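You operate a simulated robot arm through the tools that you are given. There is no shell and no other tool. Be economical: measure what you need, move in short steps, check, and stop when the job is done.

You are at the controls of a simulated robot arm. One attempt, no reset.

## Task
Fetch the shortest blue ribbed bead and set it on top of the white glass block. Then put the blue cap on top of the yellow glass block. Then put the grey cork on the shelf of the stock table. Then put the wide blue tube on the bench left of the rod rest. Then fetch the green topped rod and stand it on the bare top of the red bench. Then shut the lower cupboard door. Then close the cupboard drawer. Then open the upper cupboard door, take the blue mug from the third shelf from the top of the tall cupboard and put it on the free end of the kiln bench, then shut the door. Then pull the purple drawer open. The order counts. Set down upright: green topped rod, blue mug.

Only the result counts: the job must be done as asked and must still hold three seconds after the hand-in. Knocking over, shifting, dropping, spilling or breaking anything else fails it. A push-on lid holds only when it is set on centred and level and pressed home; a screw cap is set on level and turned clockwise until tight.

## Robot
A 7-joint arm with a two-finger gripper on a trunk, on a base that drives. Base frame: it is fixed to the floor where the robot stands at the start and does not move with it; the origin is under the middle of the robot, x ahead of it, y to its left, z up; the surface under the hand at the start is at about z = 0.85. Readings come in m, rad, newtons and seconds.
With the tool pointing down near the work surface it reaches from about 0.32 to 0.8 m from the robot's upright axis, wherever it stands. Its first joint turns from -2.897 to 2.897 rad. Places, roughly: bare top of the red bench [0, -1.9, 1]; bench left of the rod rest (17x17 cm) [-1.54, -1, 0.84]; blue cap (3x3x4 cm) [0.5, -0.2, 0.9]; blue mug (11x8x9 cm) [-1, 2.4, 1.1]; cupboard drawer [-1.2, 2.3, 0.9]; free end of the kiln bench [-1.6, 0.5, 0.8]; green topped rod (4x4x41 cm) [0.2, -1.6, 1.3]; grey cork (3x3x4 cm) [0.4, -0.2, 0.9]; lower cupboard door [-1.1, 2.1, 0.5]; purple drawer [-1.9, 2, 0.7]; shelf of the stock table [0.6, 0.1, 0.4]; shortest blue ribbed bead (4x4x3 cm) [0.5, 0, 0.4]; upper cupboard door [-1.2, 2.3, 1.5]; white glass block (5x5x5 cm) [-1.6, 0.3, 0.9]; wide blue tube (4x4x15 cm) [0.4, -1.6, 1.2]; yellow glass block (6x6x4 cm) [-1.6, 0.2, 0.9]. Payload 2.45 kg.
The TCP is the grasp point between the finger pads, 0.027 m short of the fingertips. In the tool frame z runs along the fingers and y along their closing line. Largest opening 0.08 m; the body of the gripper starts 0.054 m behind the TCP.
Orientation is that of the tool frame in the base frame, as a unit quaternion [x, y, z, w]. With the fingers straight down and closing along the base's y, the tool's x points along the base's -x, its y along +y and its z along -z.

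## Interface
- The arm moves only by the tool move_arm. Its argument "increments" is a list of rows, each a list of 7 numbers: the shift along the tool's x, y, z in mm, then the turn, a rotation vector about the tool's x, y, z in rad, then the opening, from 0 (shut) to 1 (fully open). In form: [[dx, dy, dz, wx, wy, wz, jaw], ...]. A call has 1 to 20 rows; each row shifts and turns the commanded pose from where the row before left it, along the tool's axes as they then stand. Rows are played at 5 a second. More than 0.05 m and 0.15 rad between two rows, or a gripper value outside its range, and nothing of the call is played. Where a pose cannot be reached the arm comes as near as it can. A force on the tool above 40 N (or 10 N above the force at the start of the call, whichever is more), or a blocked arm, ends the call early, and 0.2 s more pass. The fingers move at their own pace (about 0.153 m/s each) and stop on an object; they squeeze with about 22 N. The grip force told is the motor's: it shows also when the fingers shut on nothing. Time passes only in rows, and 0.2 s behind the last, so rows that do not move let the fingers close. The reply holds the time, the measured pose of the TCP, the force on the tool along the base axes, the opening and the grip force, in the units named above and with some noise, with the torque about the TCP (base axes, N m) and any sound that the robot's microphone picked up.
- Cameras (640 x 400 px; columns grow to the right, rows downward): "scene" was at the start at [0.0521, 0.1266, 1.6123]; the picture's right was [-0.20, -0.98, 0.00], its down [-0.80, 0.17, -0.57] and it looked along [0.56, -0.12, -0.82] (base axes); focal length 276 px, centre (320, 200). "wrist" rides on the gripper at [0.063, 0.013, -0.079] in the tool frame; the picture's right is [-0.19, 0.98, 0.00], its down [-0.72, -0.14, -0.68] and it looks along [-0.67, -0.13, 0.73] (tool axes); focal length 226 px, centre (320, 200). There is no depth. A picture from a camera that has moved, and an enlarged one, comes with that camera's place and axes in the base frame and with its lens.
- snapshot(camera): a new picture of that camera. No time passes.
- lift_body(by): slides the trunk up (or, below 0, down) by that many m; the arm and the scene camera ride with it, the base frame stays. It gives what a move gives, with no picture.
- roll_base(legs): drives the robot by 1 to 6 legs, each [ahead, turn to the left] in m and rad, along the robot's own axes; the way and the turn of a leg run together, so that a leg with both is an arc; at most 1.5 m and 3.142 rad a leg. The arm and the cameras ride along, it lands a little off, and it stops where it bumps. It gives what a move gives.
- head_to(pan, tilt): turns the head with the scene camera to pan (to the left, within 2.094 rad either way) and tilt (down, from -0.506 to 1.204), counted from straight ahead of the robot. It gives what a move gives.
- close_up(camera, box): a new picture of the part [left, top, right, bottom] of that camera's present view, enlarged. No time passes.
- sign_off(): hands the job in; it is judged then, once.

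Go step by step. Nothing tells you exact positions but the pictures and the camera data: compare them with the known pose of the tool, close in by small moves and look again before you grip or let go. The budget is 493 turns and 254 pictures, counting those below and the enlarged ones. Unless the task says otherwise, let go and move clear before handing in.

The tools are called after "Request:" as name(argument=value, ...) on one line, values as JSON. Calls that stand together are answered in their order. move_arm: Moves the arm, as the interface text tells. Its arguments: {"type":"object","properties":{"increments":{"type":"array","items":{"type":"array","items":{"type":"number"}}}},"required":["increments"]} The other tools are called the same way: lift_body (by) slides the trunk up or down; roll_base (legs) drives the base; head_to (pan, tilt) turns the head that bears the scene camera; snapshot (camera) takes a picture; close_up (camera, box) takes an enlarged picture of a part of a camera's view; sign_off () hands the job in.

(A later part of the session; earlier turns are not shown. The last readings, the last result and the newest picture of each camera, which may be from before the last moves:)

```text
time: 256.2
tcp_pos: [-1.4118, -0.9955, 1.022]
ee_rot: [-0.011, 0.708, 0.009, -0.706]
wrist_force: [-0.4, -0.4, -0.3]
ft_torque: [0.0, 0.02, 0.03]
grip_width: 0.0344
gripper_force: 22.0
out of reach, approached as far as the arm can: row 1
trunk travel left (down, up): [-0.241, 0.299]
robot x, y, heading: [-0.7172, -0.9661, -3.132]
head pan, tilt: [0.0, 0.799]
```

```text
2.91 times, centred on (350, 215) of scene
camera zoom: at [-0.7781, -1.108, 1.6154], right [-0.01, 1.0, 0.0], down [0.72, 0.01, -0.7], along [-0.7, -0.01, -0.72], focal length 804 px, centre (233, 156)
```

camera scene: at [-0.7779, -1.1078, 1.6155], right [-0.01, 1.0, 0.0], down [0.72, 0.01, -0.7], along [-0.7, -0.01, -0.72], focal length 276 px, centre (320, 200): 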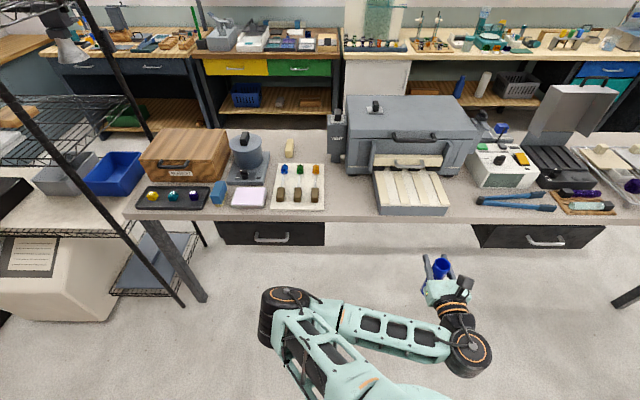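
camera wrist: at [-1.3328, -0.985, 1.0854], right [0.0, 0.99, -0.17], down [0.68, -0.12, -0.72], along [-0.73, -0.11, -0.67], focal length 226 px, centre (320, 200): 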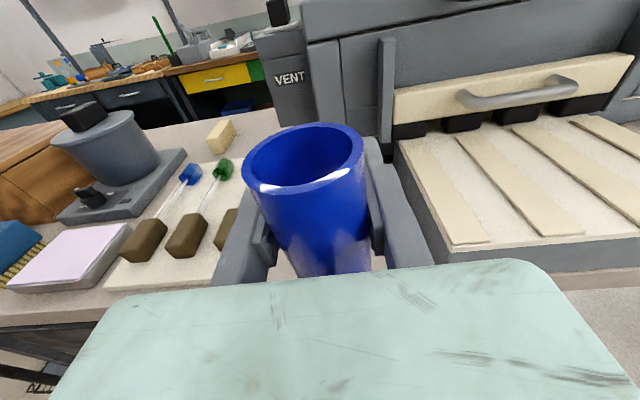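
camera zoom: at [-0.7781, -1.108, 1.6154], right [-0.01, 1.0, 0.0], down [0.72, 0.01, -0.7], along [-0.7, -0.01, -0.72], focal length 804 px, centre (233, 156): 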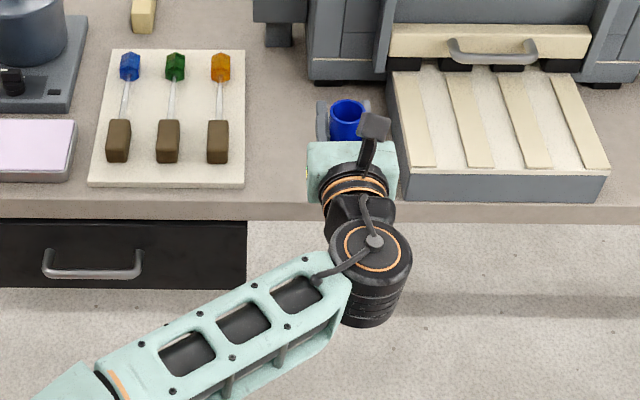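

Request:
move_arm(increments=[[0, -2, 37, 0, 0, 0, 0.1], [0, -2, 37, 0, 0, 0, 0.1], [0, -1, 40, 0, 0, 0, 0.1], [-20, 0, 0, 0, 0, 0, 0.1], [-15, 0, 0, 0, 0, 0, 0.1], [0, 0, 0, 0, 0, 0, 0.1]])

Request:
close_up(camera="scene", box=[240, 130, 460, 260])

Request:
snapshot(camera="wrist")

```text
time: 257.6
tcp_pos: [-1.5263, -0.9976, 0.9883]
ee_rot: [-0.011, 0.708, 0.009, -0.706]
wrist_force: [-0.2, -0.5, -1.8]
ft_torque: [0.01, -0.01, -0.01]
grip_width: 0.0348
gripper_force: 22.3
trunk travel left (down, up): [-0.241, 0.299]
robot x, y, heading: [-0.7208, -0.9671, -3.126]
head pan, tilt: [0.0, 0.799]
```

```text
2.91 times, centred on (350, 195) of scene
camera zoom: at [-0.7783, -1.1078, 1.6154], right [-0.01, 1.0, 0.0], down [0.72, 0.01, -0.7], along [-0.7, -0.01, -0.72], focal length 804 px, centre (233, 214)
```

zoom: 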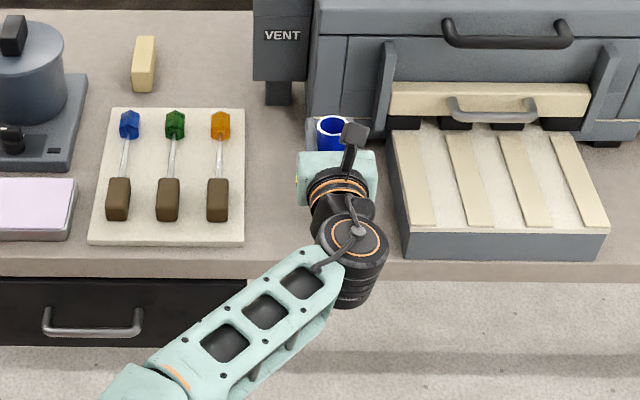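

```text
124 pictures are left
camera wrist: at [-1.4464, -0.9881, 1.0506], right [0.0, 0.99, -0.17], down [0.68, -0.12, -0.72], along [-0.73, -0.12, -0.67], focal length 226 px, centre (320, 200)
```

wrist: 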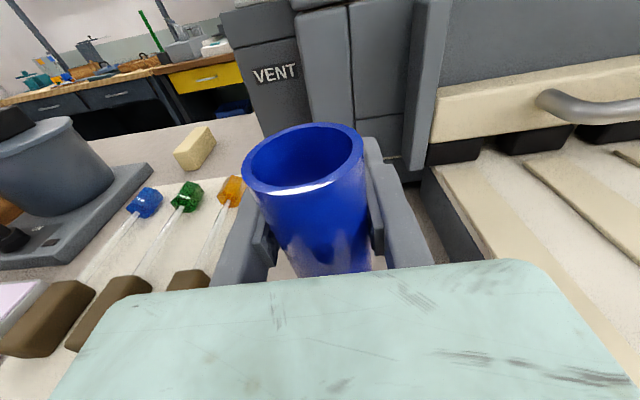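

Clear on both sides. I lower in small steps to contact.

Request:
move_arm(increments=[[-8, 0, 0, 0, 0, 0, 0.1], [-8, 0, 0, 0, 0, 0, 0.1], [0, 0, 0, 0, 0, 0, 0.1]])

```text
time: 258.4
tcp_pos: [-1.5263, -0.9978, 0.971]
ee_rot: [-0.011, 0.708, 0.009, -0.706]
wrist_force: [0.7, 0.6, -1.3]
ft_torque: [0.01, 0.0, 0.02]
grip_width: 0.0348
gripper_force: 22.0
trunk travel left (down, up): [-0.241, 0.299]
robot x, y, heading: [-0.7206, -0.9668, -3.13]
head pan, tilt: [0.0, 0.799]
```

Request:
move_arm(increments=[[-4, 0, 0, 0, 0, 0, 0.1], [-4, 0, 0, 0, 0, 0, 0.1], [0, 0, 0, 0, 0, 0, 0.1]])

```text
time: 259.2
tcp_pos: [-1.5259, -0.9977, 0.9637]
ee_rot: [-0.011, 0.708, 0.009, -0.706]
wrist_force: [-0.7, 0.3, -1.7]
ft_torque: [-0.01, 0.01, 0.02]
grip_width: 0.035
gripper_force: 21.9
trunk travel left (down, up): [-0.241, 0.299]
robot x, y, heading: [-0.7217, -0.9701, -3.131]
head pan, tilt: [0.0, 0.799]
```

Request:
move_arm(increments=[[-4, 0, 0, 0, 0, 0, 0.1], [-4, 0, 0, 0, 0, 0, 0.1], [0, 0, 0, 0, 0, 0, 0.1]])

Request:
snapshot(camera="wrist")

```text
time: 260.0
tcp_pos: [-1.526, -0.9981, 0.9585]
ee_rot: [0.01, -0.707, -0.009, 0.707]
wrist_force: [-2.2, 2.0, 12.8]
ft_torque: [0.1, -0.16, 0.02]
grip_width: 0.0351
gripper_force: 21.8
trunk travel left (down, up): [-0.241, 0.299]
robot x, y, heading: [-0.7197, -0.9699, -3.13]
head pan, tilt: [0.0, 0.799]
```

```text
123 pictures are left
camera wrist: at [-1.4461, -0.9868, 1.0217], right [0.0, 0.99, -0.17], down [0.68, -0.12, -0.72], along [-0.73, -0.12, -0.67], focal length 226 px, centre (320, 200)
```

wrist: 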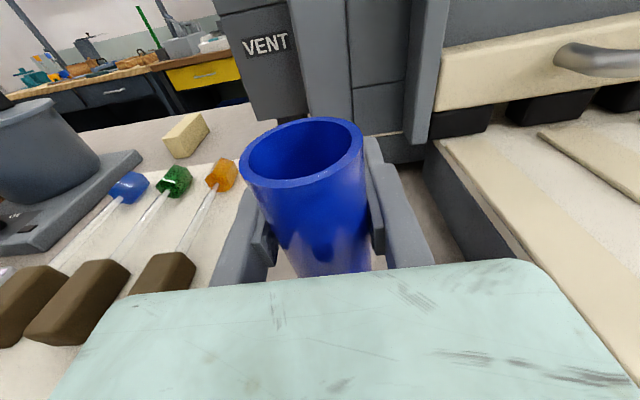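

Contact at 13 N. I release and withdraw straight back.

Request:
move_arm(increments=[[0.5, 0, 0, 0, 0, 0, 0.1], [0, 0, 0, 0, 0, 0, 0.5], [0, 0, 0, 0, 0, 0, 0.7], [0, 0, 0, 0, 0, 0, 0.8], [0, 0, -15, 0, 0, 0, 0.8], [0, 0, -35, 0, 0, 0, 0.8], [0, 0, -45, 0, 0, 0, 0.8], [0, 0, -45, 0, 0, 0, 0.8]])

Request:
snapshot(camera="wrist")

```text
time: 261.8
tcp_pos: [-1.3865, -0.9958, 0.9574]
ee_rot: [-0.01, 0.708, 0.009, -0.706]
wrist_force: [0.4, 0.5, 0.3]
ft_torque: [0.0, 0.02, 0.0]
grip_width: 0.064
gripper_force: 0.1
trunk travel left (down, up): [-0.241, 0.299]
robot x, y, heading: [-0.7236, -0.966, -3.131]
head pan, tilt: [0.0, 0.799]
```

```text
122 pictures are left
camera wrist: at [-1.3081, -0.9852, 1.0208], right [0.0, 0.99, -0.17], down [0.68, -0.12, -0.72], along [-0.73, -0.12, -0.67], focal length 226 px, centre (320, 200)
```

wrist: 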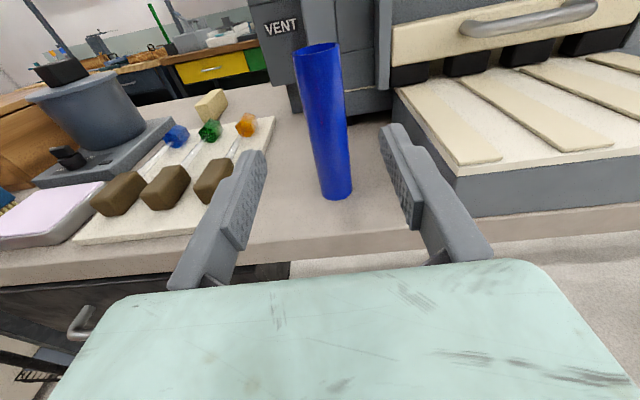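

The blue tube stands in the free spot. Next the green-topped rod: I retract, raise, reverse to before the red bench and turn to face it.

Request:
lift_body(by=0.25)

Request:
move_arm(increments=[[0, 0, -45, 0, 0, 0, 0.8], [0, 0, -45, 0, 0, 0, 0.8], [0, 0, -45, 0, 0, 0, 0.8], [0, 0, -45, 0, 0, 0, 0.8]])

Request:
roll_base(legs=[[-0.4, -0.15], [-0.4, 0.15]])

```text
time: 264.4
tcp_pos: [-1.3881, -0.9956, 1.207]
ee_rot: [-0.011, 0.708, 0.008, -0.706]
wrist_force: [0.6, -0.2, 0.2]
ft_torque: [-0.01, -0.03, 0.01]
grip_width: 0.0641
gripper_force: 0.0
trunk travel left (down, up): [-0.491, 0.049]
robot x, y, heading: [-0.7188, -0.9646, -3.13]
head pan, tilt: [0.0, 0.799]
```

```text
time: 265.6
tcp_pos: [-1.2091, -0.9517, 1.2137]
ee_rot: [-0.012, -0.705, -0.047, 0.707]
wrist_force: [0.2, 0.1, 0.2]
ft_torque: [0.0, -0.03, -0.01]
grip_width: 0.0641
gripper_force: 0.1
trunk travel left (down, up): [-0.491, 0.049]
robot x, y, heading: [-0.7193, -0.9656, -3.135]
head pan, tilt: [0.0, 0.799]
stopped in row 4: the arm was blocked; the commanded pose is now the measured one
```

```text
time: 270.2
tcp_pos: [-0.4025, -1.0077, 1.2133]
ee_rot: [-0.007, -0.705, -0.042, 0.708]
wrist_force: [-0.2, 0.0, 0.5]
ft_torque: [0.04, 0.01, 0.01]
grip_width: 0.0637
gripper_force: 0.2
trunk travel left (down, up): [-0.491, 0.049]
robot x, y, heading: [0.0865, -1.0159, -3.129]
head pan, tilt: [0.0, 0.799]
```

Request:
roll_base(legs=[[0, -0.9], [0.2, 0], [0, 1.25], [0, 1.22]])

Request:
head_to(pan=0.1, tilt=0.6)

Request:
snapshot(camera="scene")

Request:
snapshot(camera="wrist")

```text
time: 280.5
tcp_pos: [-0.0428, -1.3525, 1.2137]
ee_rot: [0.497, -0.5, 0.474, 0.527]
wrist_force: [-0.1, 0.3, 1.1]
ft_torque: [0.01, 0.0, 0.01]
grip_width: 0.0638
gripper_force: 0.0
trunk travel left (down, up): [-0.491, 0.049]
robot x, y, heading: [-0.0425, -0.8669, -1.541]
head pan, tilt: [0.0, 0.799]
```

```text
time: 281.2
tcp_pos: [-0.042, -1.3534, 1.2129]
ee_rot: [0.496, -0.501, 0.474, 0.527]
wrist_force: [0.6, 0.4, -0.3]
ft_torque: [-0.01, 0.01, -0.02]
grip_width: 0.0642
gripper_force: 0.0
trunk travel left (down, up): [-0.491, 0.049]
robot x, y, heading: [-0.0392, -0.8639, -1.542]
head pan, tilt: [0.099, 0.6]
```

```text
121 pictures are left
camera scene: at [0.112, -0.9279, 1.8823], right [-0.99, -0.13, 0.0], down [-0.07, 0.56, -0.82], along [0.1, -0.82, -0.57], focal length 276 px, centre (320, 200)
```

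scene: 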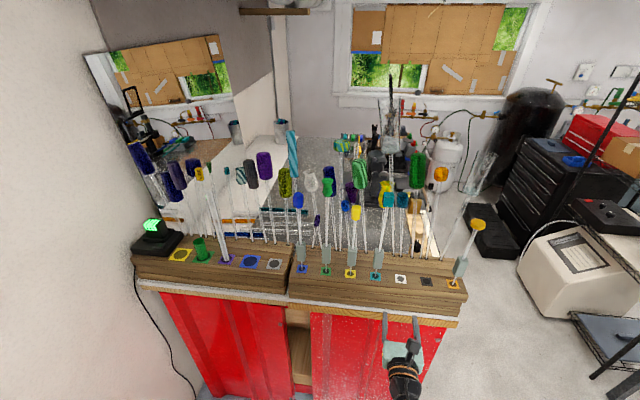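

```text
120 pictures are left
camera wrist: at [-0.0474, -1.2741, 1.2757], right [-0.99, 0.05, -0.15], down [0.14, 0.67, -0.73], along [0.06, -0.74, -0.67], focal length 226 px, centre (320, 200)
```

wrist: 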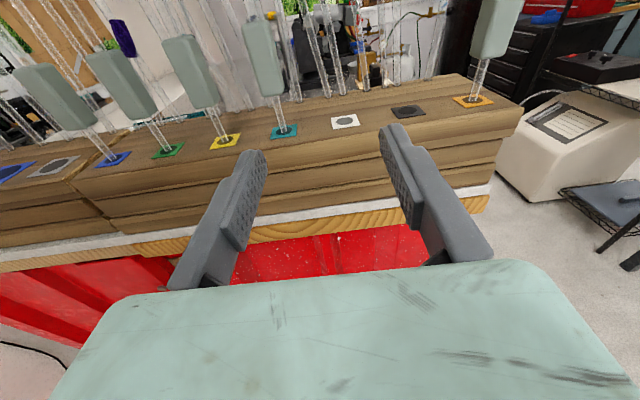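

Request:
close_up(camera="scene", box=[260, 120, 480, 300])

```text
2.22 times, centred on (370, 210) of scene
camera zoom: at [0.112, -0.9279, 1.8823], right [-0.99, -0.13, 0.0], down [-0.07, 0.56, -0.82], along [0.1, -0.82, -0.57], focal length 614 px, centre (209, 178)
```

zoom: 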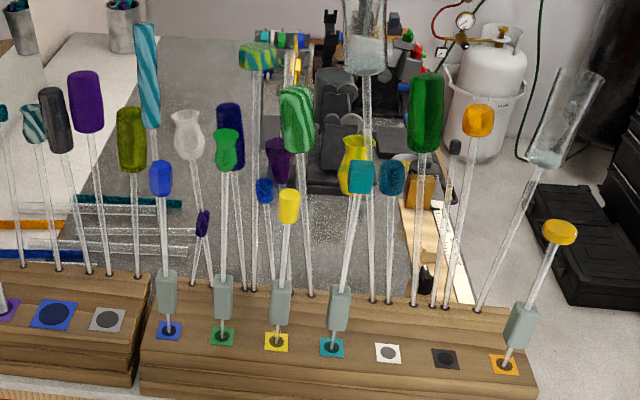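

Green rod: sleeve centre at about (0.169,-1.59,1.205). I align the tool and move in front of it with the fingers narrowed.

Request:
move_arm(increments=[[0, 0, 0, 0.058, 0, 0.049, 0.6], [0, -42, 18, 0, 0, 0, 0.6], [0, -42, 18, 0, 0, 0, 0.6], [0, -42, 18, 0, 0, 0, 0.6], [0, -42, 18, 0, 0, 0, 0.6], [0, -42, 18, 0, 0, 0, 0.6], [0, 0, 0, 0, 0, 0, 0.6]])

Request:
snapshot(camera="wrist")

Request:
close_up(camera="scene", box=[260, 180, 440, 320])

```text
time: 282.4
tcp_pos: [0.0117, -1.4312, 1.2104]
ee_rot: [0.457, -0.539, 0.455, 0.542]
wrist_force: [-0.7, 0.1, -0.2]
ft_torque: [-0.02, 0.0, 0.01]
grip_width: 0.0482
gripper_force: 0.0
trunk travel left (down, up): [-0.491, 0.049]
robot x, y, heading: [-0.0393, -0.8674, -1.546]
head pan, tilt: [0.099, 0.6]
stopped in row 5: the arm was blocked; the commanded pose is now the measured one
```

```text
118 pictures are left
camera wrist: at [0.0145, -1.3523, 1.2737], right [-0.97, 0.17, -0.19], down [0.25, 0.65, -0.72], along [0.0, -0.74, -0.67], focal length 226 px, centre (320, 200)
```

wrist: 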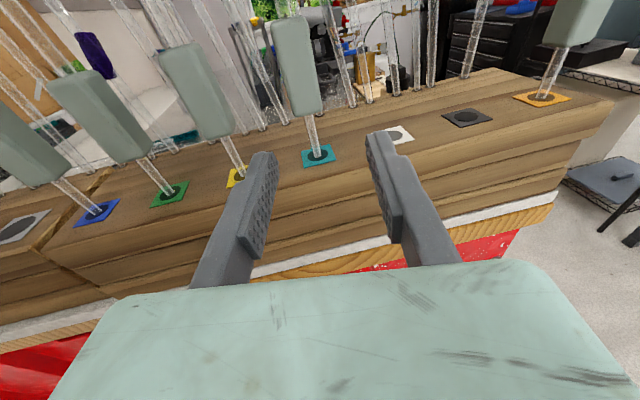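

```text
2.86 times, centred on (350, 250) of scene
camera zoom: at [0.1111, -0.9287, 1.8823], right [-0.99, -0.13, 0.0], down [-0.07, 0.56, -0.82], along [0.1, -0.82, -0.57], focal length 790 px, centre (234, 57)
```

zoom: 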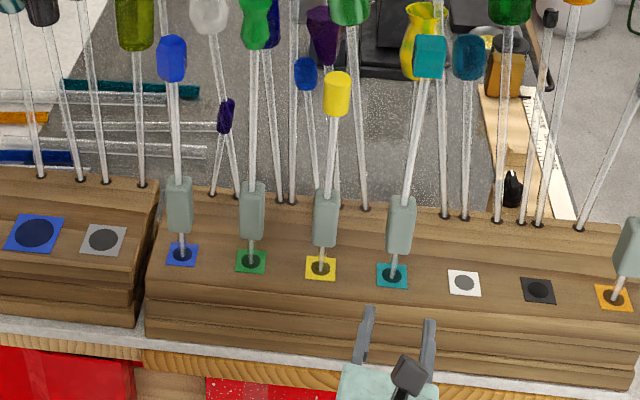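

Request:
head_to(pan=0.0, tilt=1.1)

Request:
snapshot(camera="scene")

```text
time: 283.3
tcp_pos: [0.015, -1.4309, 1.2118]
ee_rot: [0.457, -0.539, 0.456, 0.541]
wrist_force: [0.0, 0.4, 0.0]
ft_torque: [-0.01, 0.0, 0.03]
grip_width: 0.048
gripper_force: 0.0
trunk travel left (down, up): [-0.491, 0.049]
robot x, y, heading: [-0.0417, -0.8658, -1.542]
head pan, tilt: [0.0, 1.1]
```

```text
116 pictures are left
camera scene: at [0.1026, -0.9032, 1.8438], right [-1.0, -0.03, 0.0], down [-0.02, 0.89, -0.45], along [0.01, -0.45, -0.89], focal length 276 px, centre (320, 200)
```

scene: 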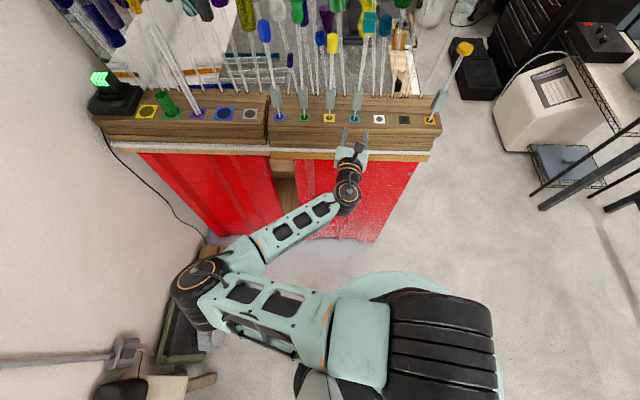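

The arm folds too tightly here. I back up a little so the arm can be more extended, then move left and forward.

Request:
roll_base(legs=[[-0.13, 0]])

Request:
move_arm(increments=[[0, 0, 45, 0, 0, 0, 0.6], [0, 0, 45, 0.05, 0, 0, 0.6], [0, -35, 20, 0.05, 0, 0, 0.6], [0, -40, 15, 0.05, 0, 0, 0.6], [0, -40, 0, 0, 0, 0, 0.6], [0, 0, 0, 0, 0, 0, 0.6]])

Request:
snapshot(camera="scene")

```text
time: 284.6
tcp_pos: [0.01, -1.3014, 1.212]
ee_rot: [0.456, -0.54, 0.455, 0.542]
wrist_force: [0.0, 0.4, 0.2]
ft_torque: [0.01, 0.0, 0.02]
grip_width: 0.0481
gripper_force: 0.1
trunk travel left (down, up): [-0.491, 0.049]
robot x, y, heading: [-0.0431, -0.7305, -1.542]
head pan, tilt: [0.0, 1.1]
```

```text
time: 286.0
tcp_pos: [0.1056, -1.4322, 1.2087]
ee_rot: [0.495, -0.504, 0.494, 0.506]
wrist_force: [0.9, 0.8, 1.0]
ft_torque: [0.03, -0.01, 0.0]
grip_width: 0.0478
gripper_force: 0.1
trunk travel left (down, up): [-0.491, 0.049]
robot x, y, heading: [-0.0445, -0.7341, -1.539]
head pan, tilt: [0.0, 1.1]
```

```text
115 pictures are left
camera scene: at [0.0983, -0.774, 1.8437], right [-1.0, -0.03, 0.0], down [-0.02, 0.89, -0.45], along [0.01, -0.45, -0.89], focal length 276 px, centre (320, 200)
```

scene: 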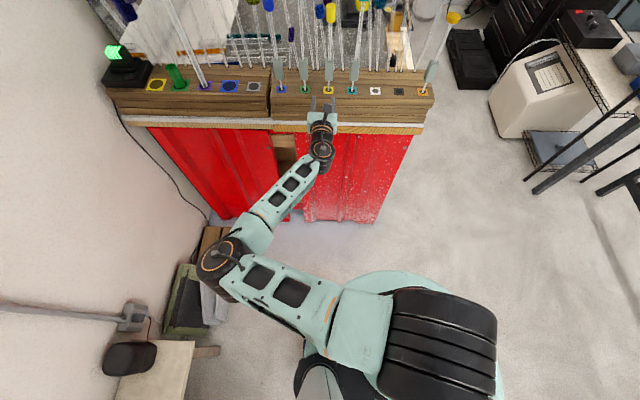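

Request:
move_arm(increments=[[0, -32, 0, 0.02, 0, 0, 0.6], [0, -31, 10, 0, 0, 0, 0.6], [0, 0, 20, 0, 0, 0, 0.6], [0, 0, 0, 0, 0, 0, 0.6]])

Request:
snapshot(camera="wrist")

```text
time: 287.0
tcp_pos: [0.1698, -1.4639, 1.2091]
ee_rot: [0.501, -0.499, 0.5, 0.5]
wrist_force: [1.0, 0.5, -0.7]
ft_torque: [0.04, -0.01, 0.0]
grip_width: 0.0482
gripper_force: 0.1
trunk travel left (down, up): [-0.491, 0.049]
robot x, y, heading: [-0.0429, -0.732, -1.546]
head pan, tilt: [0.0, 1.1]
```

```text
114 pictures are left
camera wrist: at [0.1571, -1.3847, 1.2731], right [-0.98, 0.0, -0.19], down [0.14, 0.68, -0.72], along [0.13, -0.73, -0.67], focal length 226 px, centre (320, 200)
```

wrist: 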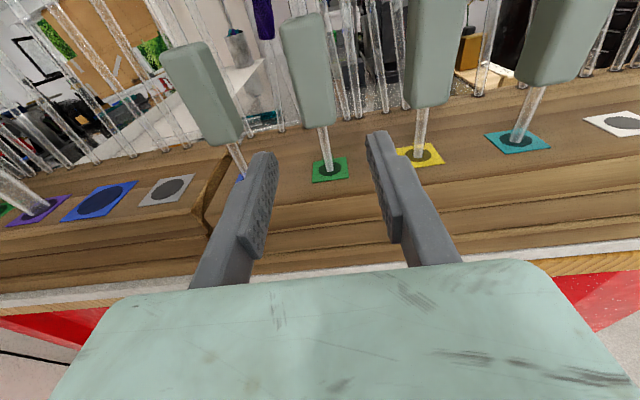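

Request:
move_arm(increments=[[5, -6, 35, 0, 0, 0, 0.6], [5, 0, 35, 0, 0, 0, 0.6], [0, 0, 30, 0, 0, 0, 0.6], [0, 0, 0, 0, 0, 0, 0.6]])

Request:
snapshot(camera="wrist")

```text
time: 288.0
tcp_pos: [0.1759, -1.5622, 1.2193]
ee_rot: [0.5, -0.5, 0.499, 0.501]
wrist_force: [0.2, 0.4, 0.3]
ft_torque: [0.03, 0.0, -0.02]
grip_width: 0.048
gripper_force: 0.1
trunk travel left (down, up): [-0.491, 0.049]
robot x, y, heading: [-0.0466, -0.7306, -1.547]
head pan, tilt: [0.0, 1.1]
```

```text
113 pictures are left
camera wrist: at [0.1639, -1.4841, 1.282], right [-0.98, 0.0, -0.19], down [0.14, 0.68, -0.72], along [0.13, -0.73, -0.67], focal length 226 px, centre (320, 200)
```

wrist: 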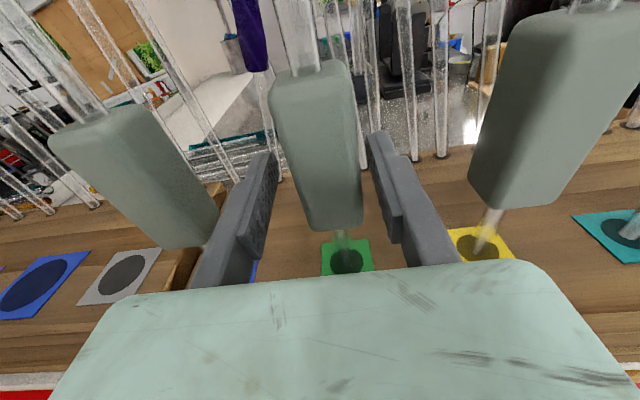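

Request:
move_arm(increments=[[0, -2, 12, 0, 0, 0, 0.65], [0, 0, 12, 0, 0, 0, 0.65], [0, 0, 12, 0, 0, 0, 0.65], [0, 0, 0, 0, 0, 0, 0.65]])

Request:
snapshot(camera="wrist")

```text
time: 289.0
tcp_pos: [0.1765, -1.6, 1.2189]
ee_rot: [0.501, -0.499, 0.5, 0.5]
wrist_force: [0.5, 0.3, 0.3]
ft_torque: [0.02, -0.04, 0.02]
grip_width: 0.0519
gripper_force: 0.0
trunk travel left (down, up): [-0.491, 0.049]
robot x, y, heading: [-0.0454, -0.7328, -1.544]
head pan, tilt: [0.0, 1.1]
```

```text
112 pictures are left
camera wrist: at [0.1652, -1.5208, 1.2823], right [-0.98, 0.0, -0.19], down [0.14, 0.68, -0.72], along [0.13, -0.73, -0.67], focal length 226 px, centre (320, 200)
```

wrist: 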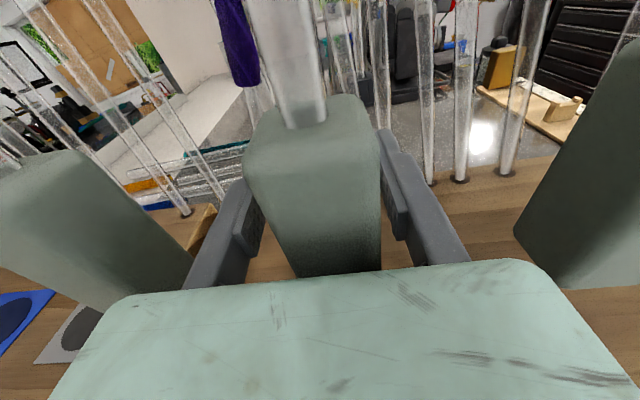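

Sleeve is between the pads. I grip and lift with the trunk, and check for slip.

Request:
move_arm(increments=[[0, 0, 0, 0, 0, 0, 0.45], [0, 0, 0, 0, 0, 0, 0.2], [0, 0, 0, 0, 0, 0, 0.1], [0, 0, 0, 0, 0, 0, 0.1]])

Request:
lift_body(by=0.045)

Request:
snapshot(camera="wrist")

```text
time: 290.0
tcp_pos: [0.1769, -1.5996, 1.2188]
ee_rot: [0.5, -0.499, 0.5, 0.5]
wrist_force: [-2.3, -0.4, 1.3]
ft_torque: [0.0, 0.21, 0.04]
grip_width: 0.0277
gripper_force: 22.1
trunk travel left (down, up): [-0.491, 0.049]
robot x, y, heading: [-0.0457, -0.7341, -1.543]
head pan, tilt: [0.0, 1.1]
```

```text
time: 290.9
tcp_pos: [0.1767, -1.6003, 1.2637]
ee_rot: [0.501, -0.499, 0.499, 0.501]
wrist_force: [-0.2, -0.2, -1.8]
ft_torque: [-0.04, 0.02, -0.02]
grip_width: 0.0276
gripper_force: 21.7
trunk travel left (down, up): [-0.536, 0.004]
robot x, y, heading: [-0.0411, -0.7341, -1.539]
head pan, tilt: [0.0, 1.1]
```

```text
111 pictures are left
camera wrist: at [0.1652, -1.521, 1.3268], right [-0.98, 0.0, -0.19], down [0.14, 0.68, -0.72], along [0.13, -0.73, -0.67], focal length 226 px, centre (320, 200)
```

wrist: 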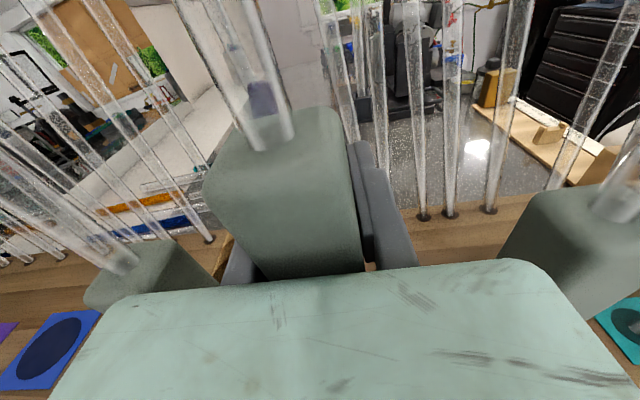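

Request:
head_to(pan=0.1, tilt=0.6)

Request:
close_up(camera="scene", box=[220, 100, 440, 300])

```text
time: 291.8
tcp_pos: [0.1776, -1.6001, 1.2651]
ee_rot: [0.501, -0.499, 0.499, 0.501]
wrist_force: [0.6, 0.6, -1.2]
ft_torque: [-0.08, -0.01, 0.0]
grip_width: 0.0272
gripper_force: 22.2
trunk travel left (down, up): [-0.536, 0.004]
robot x, y, heading: [-0.0442, -0.7329, -1.545]
head pan, tilt: [0.099, 0.6]
```

```text
2.00 times, centred on (330, 200) of scene
camera zoom: at [0.1085, -0.7984, 1.9272], right [-0.99, -0.13, 0.0], down [-0.07, 0.56, -0.82], along [0.1, -0.82, -0.57], focal length 553 px, centre (300, 200)
```

zoom: 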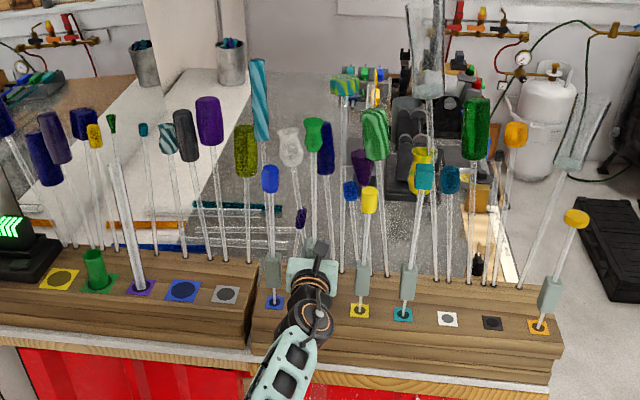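

Rod is vertical and held. I raise it another 7 cm with the arm and pull straight back.

Request:
move_arm(increments=[[25, 0, 0, 0, 0, 0, 0.1], [25, 0, 0, 0, 0, 0, 0.1], [25, 0, 0, 0, 0, 0, 0.1], [0, 0, 0, 0, 0, 0, 0.1]])

Request:
snapshot(camera="wrist")

Request:
close_up(camera="scene", box=[220, 100, 440, 300])

```text
time: 292.8
tcp_pos: [0.1764, -1.6001, 1.34]
ee_rot: [0.501, -0.499, 0.499, 0.501]
wrist_force: [-1.0, -0.5, -1.3]
ft_torque: [-0.03, 0.05, -0.01]
grip_width: 0.0275
gripper_force: 21.7
trunk travel left (down, up): [-0.536, 0.004]
robot x, y, heading: [-0.0481, -0.7323, -1.545]
head pan, tilt: [0.099, 0.6]
```

```text
109 pictures are left
camera wrist: at [0.1647, -1.5213, 1.4022], right [-0.98, 0.0, -0.19], down [0.14, 0.68, -0.72], along [0.13, -0.73, -0.67], focal length 226 px, centre (320, 200)
```

wrist: 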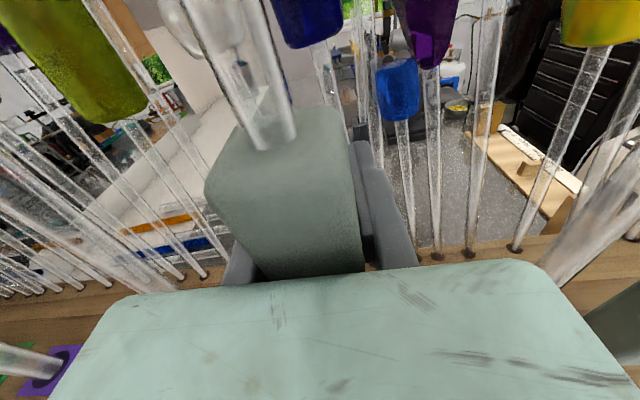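

```text
2.00 times, centred on (330, 200) of scene
camera zoom: at [0.1084, -0.7988, 1.9272], right [-0.99, -0.13, 0.0], down [-0.07, 0.56, -0.82], along [0.1, -0.82, -0.57], focal length 553 px, centre (300, 200)
```

zoom: 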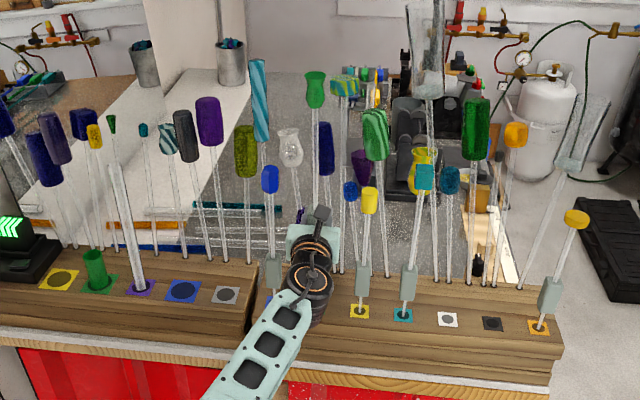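

Request:
roll_base(legs=[[-0.15, 0]])

Request:
move_arm(increments=[[0, 0, -45, 0, 0, 0, 0.1], [0, 0, -45, 0, 0, 0, 0.1], [0, 0, -45, 0, 0, 0, 0.1], [0, 0, -45, 0, 0, 0, 0.1]])

Request:
snapshot(camera="scene")

```text
time: 294.2
tcp_pos: [0.1745, -1.4484, 1.3405]
ee_rot: [0.501, -0.499, 0.501, 0.5]
wrist_force: [-0.7, 1.1, -0.9]
ft_torque: [-0.05, 0.01, 0.0]
grip_width: 0.0274
gripper_force: 22.1
trunk travel left (down, up): [-0.536, 0.004]
robot x, y, heading: [-0.0469, -0.5852, -1.539]
head pan, tilt: [0.099, 0.6]
```

```text
time: 295.2
tcp_pos: [0.1718, -1.2695, 1.342]
ee_rot: [0.501, -0.498, 0.5, 0.501]
wrist_force: [-1.2, -0.2, -1.8]
ft_torque: [-0.08, 0.02, -0.01]
grip_width: 0.0275
gripper_force: 22.1
trunk travel left (down, up): [-0.536, 0.004]
robot x, y, heading: [-0.0475, -0.5833, -1.543]
head pan, tilt: [0.099, 0.6]
```

```text
107 pictures are left
camera scene: at [0.1044, -0.6472, 1.9274], right [-0.99, -0.13, 0.0], down [-0.07, 0.56, -0.83], along [0.1, -0.82, -0.56], focal length 276 px, centre (320, 200)
```

scene: 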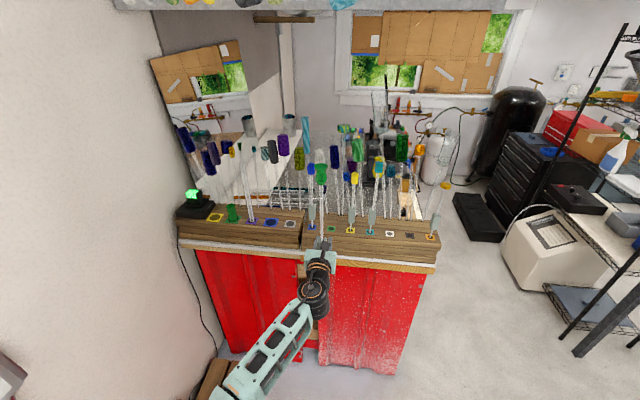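

I drive around to the west side of the red bench to see its bare top.

Request:
roll_base(legs=[[0, -0.81], [1.0, 0]])

Request:
head_to(pan=1.3, tilt=0.6)

Request:
snapshot(camera="scene")

Request:
head_to(pan=0.3, tilt=0.7)

Request:
snapshot(camera="scene")

```text
time: 297.2
tcp_pos: [-0.1977, -1.2974, 1.3397]
ee_rot: [-0.36, 0.61, -0.359, -0.608]
wrist_force: [-2.2, -0.8, -1.0]
ft_torque: [-0.07, 0.01, 0.1]
grip_width: 0.0273
gripper_force: 21.8
trunk travel left (down, up): [-0.536, 0.004]
robot x, y, heading: [-0.0498, -0.5875, -1.853]
head pan, tilt: [0.099, 0.6]
stopped in leg 1: the robot was blocked; the commanded pose is now the measured one
```

```text
time: 298.6
tcp_pos: [-0.188, -1.2962, 1.3417]
ee_rot: [0.36, -0.608, 0.359, 0.61]
wrist_force: [0.1, 0.3, -2.1]
ft_torque: [-0.06, 0.01, 0.02]
grip_width: 0.0271
gripper_force: 21.9
trunk travel left (down, up): [-0.536, 0.004]
robot x, y, heading: [-0.0487, -0.5891, -1.857]
head pan, tilt: [1.3, 0.6]
```

```text
106 pictures are left
camera scene: at [0.1682, -0.6559, 1.9272], right [-0.53, -0.85, 0.0], down [-0.48, 0.3, -0.82], along [0.7, -0.43, -0.57], focal length 276 px, centre (320, 200)
```

scene: 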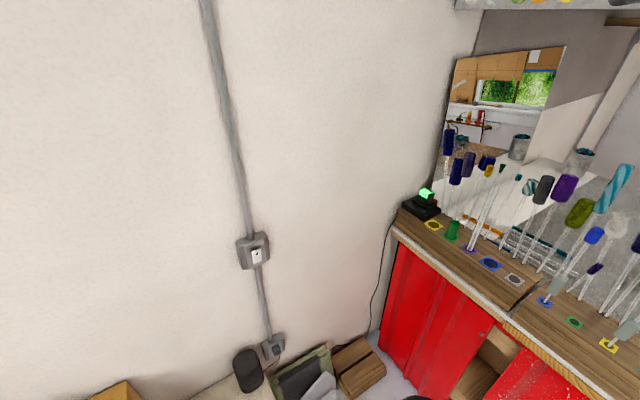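

```text
time: 299.8
tcp_pos: [-0.1894, -1.2955, 1.3419]
ee_rot: [0.362, -0.607, 0.36, 0.609]
wrist_force: [0.6, -0.3, -1.4]
ft_torque: [-0.03, 0.04, -0.01]
grip_width: 0.0272
gripper_force: 22.6
trunk travel left (down, up): [-0.536, 0.004]
robot x, y, heading: [-0.0456, -0.588, -1.856]
head pan, tilt: [0.3, 0.7]
```

```text
105 pictures are left
camera scene: at [0.0941, -0.6945, 1.9187], right [-1.0, -0.02, 0.0], down [-0.01, 0.64, -0.76], along [0.01, -0.76, -0.64], focal length 276 px, centre (320, 200)
```

scene: 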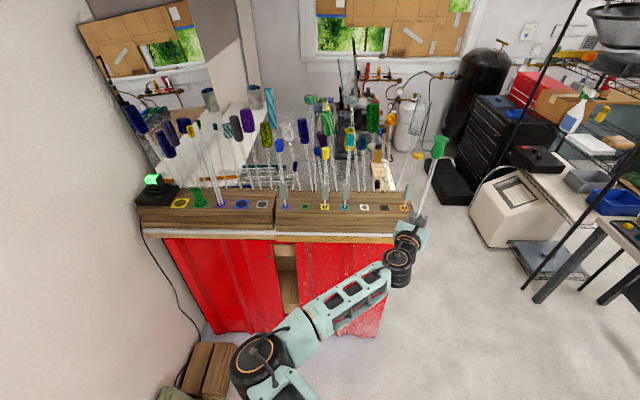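

Request:
roll_base(legs=[[0.13, 0], [0, -0.5]])

```text
time: 302.6
tcp_pos: [-0.5478, -1.268, 1.341]
ee_rot: [0.2, -0.678, 0.198, 0.679]
wrist_force: [0.5, 0.7, -1.0]
ft_torque: [0.0, 0.06, -0.01]
grip_width: 0.0275
gripper_force: 21.7
trunk travel left (down, up): [-0.536, 0.004]
robot x, y, heading: [-0.0789, -0.7158, -2.356]
head pan, tilt: [0.3, 0.7]
```

Request:
roll_base(legs=[[0, -0.35], [0.9, 0], [0, 1.14]])

Request:
head_to(pan=0.7, tilt=0.55)

Request:
snapshot(camera="scene")

```text
time: 311.3
tcp_pos: [-0.8491, -1.8145, 1.3409]
ee_rot: [0.439, -0.554, 0.437, 0.556]
wrist_force: [1.0, -0.3, -0.6]
ft_torque: [-0.02, -0.01, 0.01]
grip_width: 0.0275
gripper_force: 22.3
trunk travel left (down, up): [-0.536, 0.004]
robot x, y, heading: [-0.9002, -1.0969, -1.591]
head pan, tilt: [0.3, 0.7]
```

```text
time: 312.2
tcp_pos: [-0.8502, -1.8158, 1.3417]
ee_rot: [0.438, -0.555, 0.437, 0.556]
wrist_force: [0.2, 0.9, -2.1]
ft_torque: [-0.05, 0.03, -0.01]
grip_width: 0.0271
gripper_force: 21.5
trunk travel left (down, up): [-0.536, 0.004]
robot x, y, heading: [-0.8984, -1.0959, -1.587]
head pan, tilt: [0.7, 0.55]
```

```text
104 pictures are left
camera scene: at [-0.7027, -1.1485, 1.9318], right [-0.78, -0.63, 0.0], down [-0.33, 0.41, -0.85], along [0.54, -0.66, -0.52], focal length 276 px, centre (320, 200)
```

scene: 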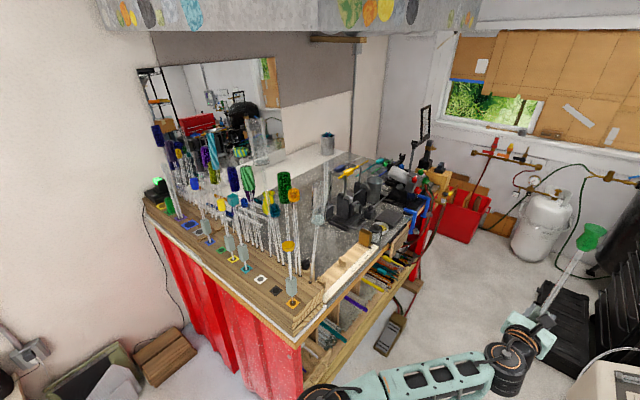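

Request:
close_up(camera="scene", box=[210, 140, 450, 320])

```text
2.22 times, centred on (330, 230) of scene
camera zoom: at [-0.7027, -1.1485, 1.9318], right [-0.78, -0.63, 0.0], down [-0.33, 0.41, -0.85], along [0.54, -0.66, -0.52], focal length 614 px, centre (298, 133)
```

zoom: 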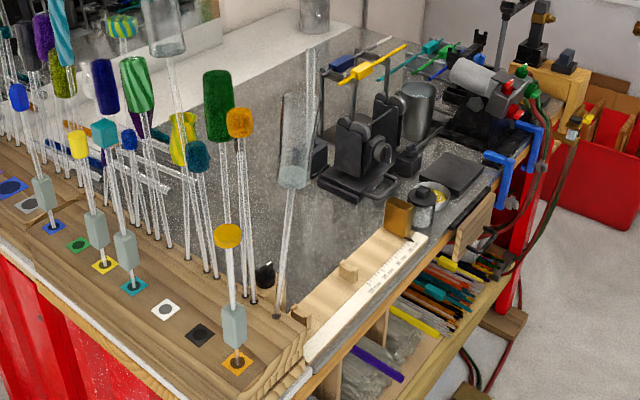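

The bare grey top lies behind the rods around (0,-1.92), between rod rows and black devices. I retract the rod close to me before driving south.

Request:
move_arm(increments=[[0, 0, -40, 0.1, 0, 0, 0.1], [0, 0, -40, 0.1, 0, 0, 0.1], [0, 0, -40, 0, 0, 0, 0.1], [0, 0, -40, 0, 0, 0, 0.1], [0, 0, -40, 0, 0, 0, 0.1]])

Request:
head_to(pan=0.0, tilt=0.8)

Request:
snapshot(camera="scene")

```text
time: 313.5
tcp_pos: [-0.9272, -1.6252, 1.345]
ee_rot: [0.448, -0.542, 0.435, 0.563]
wrist_force: [-0.2, -0.6, -0.6]
ft_torque: [-0.05, 0.02, 0.03]
grip_width: 0.0274
gripper_force: 21.8
trunk travel left (down, up): [-0.536, 0.004]
robot x, y, heading: [-0.9025, -1.0937, -1.587]
head pan, tilt: [0.7, 0.55]
stopped in row 5: the arm was blocked; the commanded pose is now the measured one
```

```text
time: 314.5
tcp_pos: [-0.9264, -1.6231, 1.347]
ee_rot: [0.447, -0.542, 0.434, 0.564]
wrist_force: [0.5, 0.1, -1.2]
ft_torque: [-0.04, -0.01, 0.0]
grip_width: 0.0274
gripper_force: 21.4
trunk travel left (down, up): [-0.536, 0.004]
robot x, y, heading: [-0.901, -1.0963, -1.586]
head pan, tilt: [0.0, 0.799]
```

```text
102 pictures are left
camera scene: at [-0.7606, -1.1591, 1.9105], right [-1.0, 0.02, 0.0], down [0.01, 0.72, -0.7], along [-0.01, -0.7, -0.72], focal length 276 px, centre (320, 200)
```

scene: 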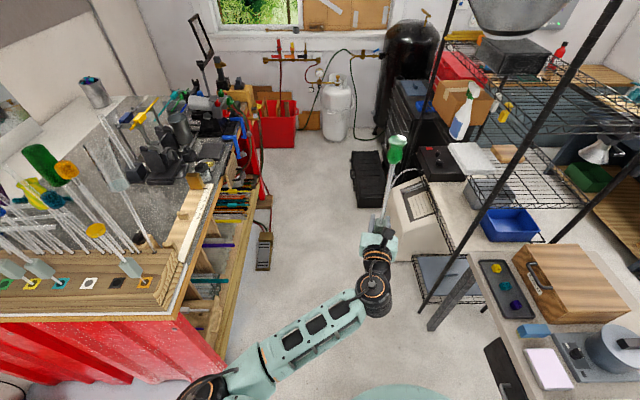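

Request:
roll_base(legs=[[0, 0.12], [0.82, 0], [0, 1.467]])

Request:
head_to(pan=0.0, tilt=0.7)

Request:
snapshot(camera="scene")

Request:
snapshot(camera="wrist")

```text
time: 323.2
tcp_pos: [-0.2882, -1.9375, 1.3433]
ee_rot: [0.702, -0.066, 0.704, 0.08]
wrist_force: [-0.5, -1.7, -0.8]
ft_torque: [0.0, -0.09, 0.16]
grip_width: 0.0272
gripper_force: 21.4
trunk travel left (down, up): [-0.536, 0.004]
robot x, y, heading: [-0.816, -1.9233, 0.01]
head pan, tilt: [0.0, 0.799]
```

```text
time: 323.9
tcp_pos: [-0.2881, -1.9396, 1.3434]
ee_rot: [0.702, -0.065, 0.704, 0.08]
wrist_force: [-0.1, 0.0, -1.4]
ft_torque: [-0.01, -0.02, -0.01]
grip_width: 0.0276
gripper_force: 21.8
trunk travel left (down, up): [-0.536, 0.004]
robot x, y, heading: [-0.8139, -1.9233, 0.009]
head pan, tilt: [0.0, 0.7]
```

```text
101 pictures are left
camera scene: at [-0.7504, -1.7831, 1.9187], right [0.01, -1.0, 0.0], down [-0.64, -0.01, -0.76], along [0.76, 0.01, -0.64], focal length 276 px, centre (320, 200)
```

scene: 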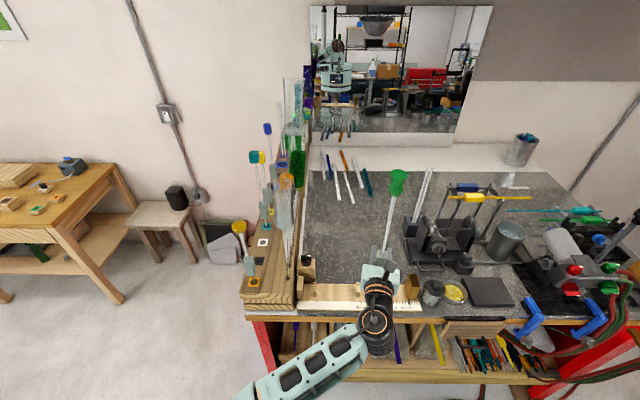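

```text
100 pictures are left
camera wrist: at [-0.3683, -1.9341, 1.4059], right [-0.2, -0.96, -0.17], down [-0.64, 0.26, -0.72], along [0.74, -0.04, -0.67], focal length 226 px, centre (320, 200)
```

wrist: 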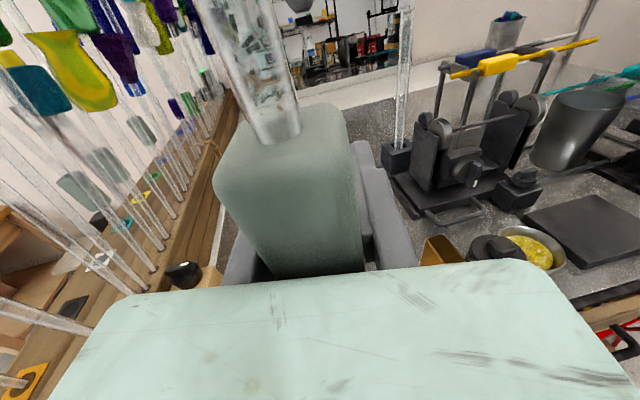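

Request:
close_up(camera="scene", box=[330, 160, 450, 340])

```text
2.22 times, centred on (390, 250) of scene
camera zoom: at [-0.7504, -1.7831, 1.9187], right [0.01, -1.0, 0.0], down [-0.64, -0.01, -0.76], along [0.76, 0.01, -0.64], focal length 614 px, centre (164, 89)
```

zoom: 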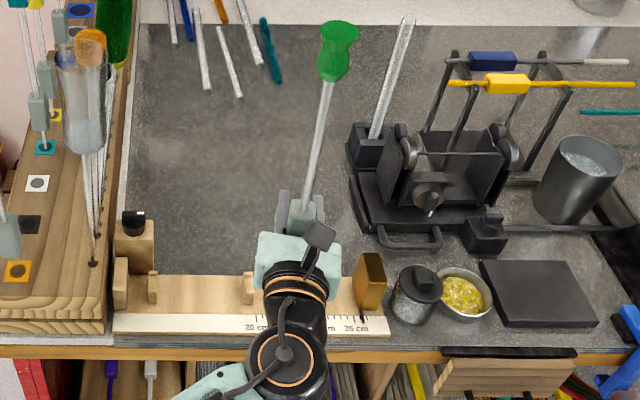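

The rod hangs vertical. I straighten the tool and extend it over the bare top near (-0.02,-1.92).

Request:
move_arm(increments=[[0, -5, 20, 0.1, 0, 0.02, 0.1], [0, -5, 20, 0.1, 0, 0, 0.1], [0, -5, 45, 0, 0, 0, 0.1], [0, -5, 45, 0, 0, 0, 0.1], [0, 0, 45, 0, 0, 0, 0.1], [0, 0, 45, 0, 0, 0, 0.1], [0, 0, 45, 0, 0, 0, 0.1], [0, 0, 0, 0, 0, 0, 0.1]])

Request:
snapshot(camera="wrist")

Request:
snapshot(camera="scene")

```text
time: 325.7
tcp_pos: [-0.0216, -1.9268, 1.3455]
ee_rot: [0.705, -0.002, 0.709, 0.003]
wrist_force: [0.7, 1.0, -1.2]
ft_torque: [0.04, -0.03, -0.01]
grip_width: 0.0274
gripper_force: 22.3
trunk travel left (down, up): [-0.536, 0.004]
robot x, y, heading: [-0.8144, -1.9244, 0.004]
head pan, tilt: [0.0, 0.7]
```

```text
98 pictures are left
camera wrist: at [-0.1013, -1.9398, 1.4084], right [-0.01, -0.98, -0.19], down [-0.68, 0.14, -0.72], along [0.74, 0.13, -0.67], focal length 226 px, centre (320, 200)
```

wrist: 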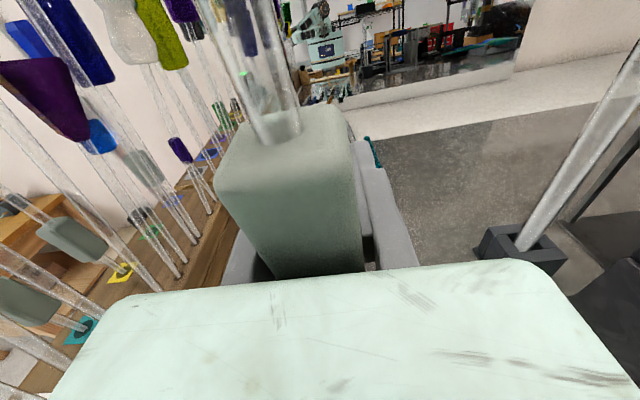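

```text
97 pictures are left
camera scene: at [-0.7517, -1.7824, 1.9187], right [0.01, -1.0, 0.0], down [-0.64, -0.01, -0.77], along [0.77, 0.01, -0.64], focal length 276 px, centre (320, 200)
```

scene: 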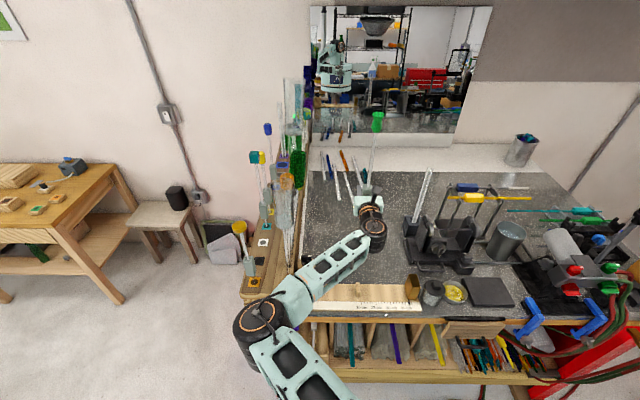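

Request:
lift_body(by=-0.15)

Request:
snapshot(camera="scene")

Request:
snapshot(camera="wrist")

```text
time: 327.5
tcp_pos: [-0.0206, -1.9276, 1.195]
ee_rot: [0.706, -0.001, 0.708, 0.002]
wrist_force: [0.0, -0.2, -1.5]
ft_torque: [0.0, -0.06, 0.03]
grip_width: 0.0274
gripper_force: 21.9
trunk travel left (down, up): [-0.386, 0.154]
robot x, y, heading: [-0.8172, -1.9256, 0.005]
head pan, tilt: [0.0, 0.7]
```

```text
96 pictures are left
camera scene: at [-0.7504, -1.7832, 1.7688], right [0.01, -1.0, 0.0], down [-0.64, -0.01, -0.76], along [0.76, 0.01, -0.64], focal length 276 px, centre (320, 200)
```

scene: 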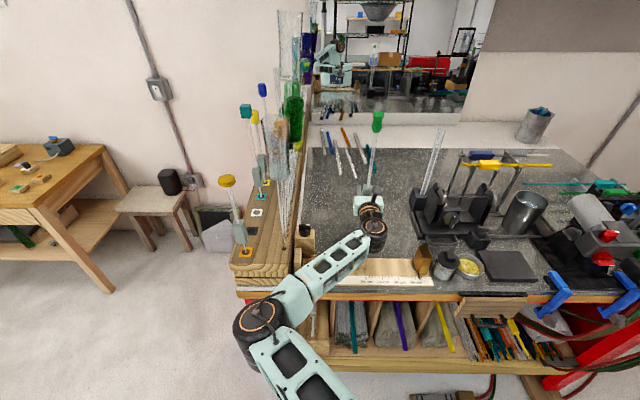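

```text
95 pictures are left
camera wrist: at [-0.1007, -1.9405, 1.258], right [-0.01, -0.98, -0.19], down [-0.68, 0.15, -0.72], along [0.74, 0.13, -0.67], focal length 226 px, centre (320, 200)
```

wrist: 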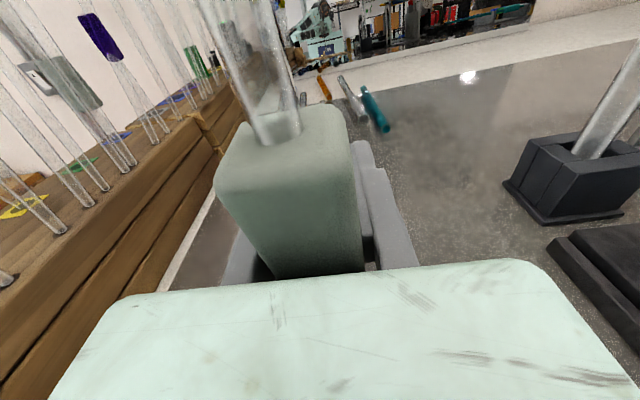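

Request:
move_arm(increments=[[-12, 0, 0, 0, 0, 0, 0.1], [-12, 0, 0, 0, 0, 0, 0.1], [-8, 0, 0, 0, 0, 0, 0.1], [0, 0, 0, 0, 0, 0, 0.1]])

```text
time: 328.5
tcp_pos: [-0.0206, -1.9282, 1.1643]
ee_rot: [0.706, -0.003, 0.708, 0.003]
wrist_force: [0.2, -0.6, -2.2]
ft_torque: [0.0, -0.04, -0.01]
grip_width: 0.0272
gripper_force: 22.0
trunk travel left (down, up): [-0.386, 0.154]
robot x, y, heading: [-0.8139, -1.9249, 0.01]
head pan, tilt: [0.0, 0.7]
```

Request:
move_arm(increments=[[-5, 0, 0, 0, 0, 0, 0.1], [-5, 0, 0, 0, 0, 0, 0.1], [-5, 0, 0, 0, 0, 0, 0.1], [0, 0, 0, 0, 0, 0, 0.1]])

Request:
close_up(camera="scene", box=[290, 90, 440, 270])

```text
time: 329.5
tcp_pos: [-0.0223, -1.9282, 1.1528]
ee_rot: [0.704, -0.002, 0.71, 0.002]
wrist_force: [1.5, -0.9, 29.6]
ft_torque: [-0.05, 0.68, 0.01]
grip_width: 0.0273
gripper_force: 21.7
trunk travel left (down, up): [-0.386, 0.154]
robot x, y, heading: [-0.8168, -1.9231, 0.004]
head pan, tilt: [0.0, 0.7]
```

```text
2.22 times, centred on (365, 180) of scene
camera zoom: at [-0.7536, -1.7831, 1.769], right [0.01, -1.0, 0.0], down [-0.64, -0.01, -0.77], along [0.77, 0.01, -0.64], focal length 614 px, centre (220, 244)
```

zoom: 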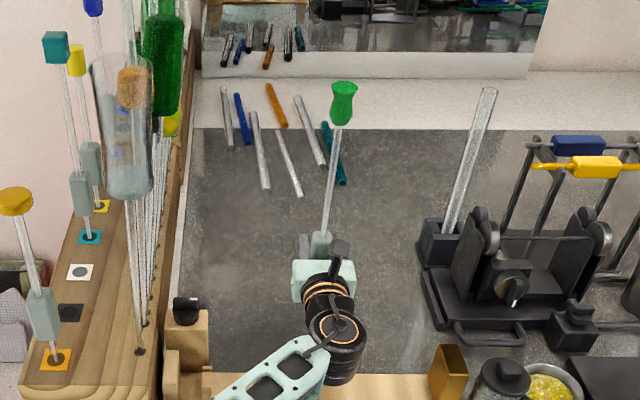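

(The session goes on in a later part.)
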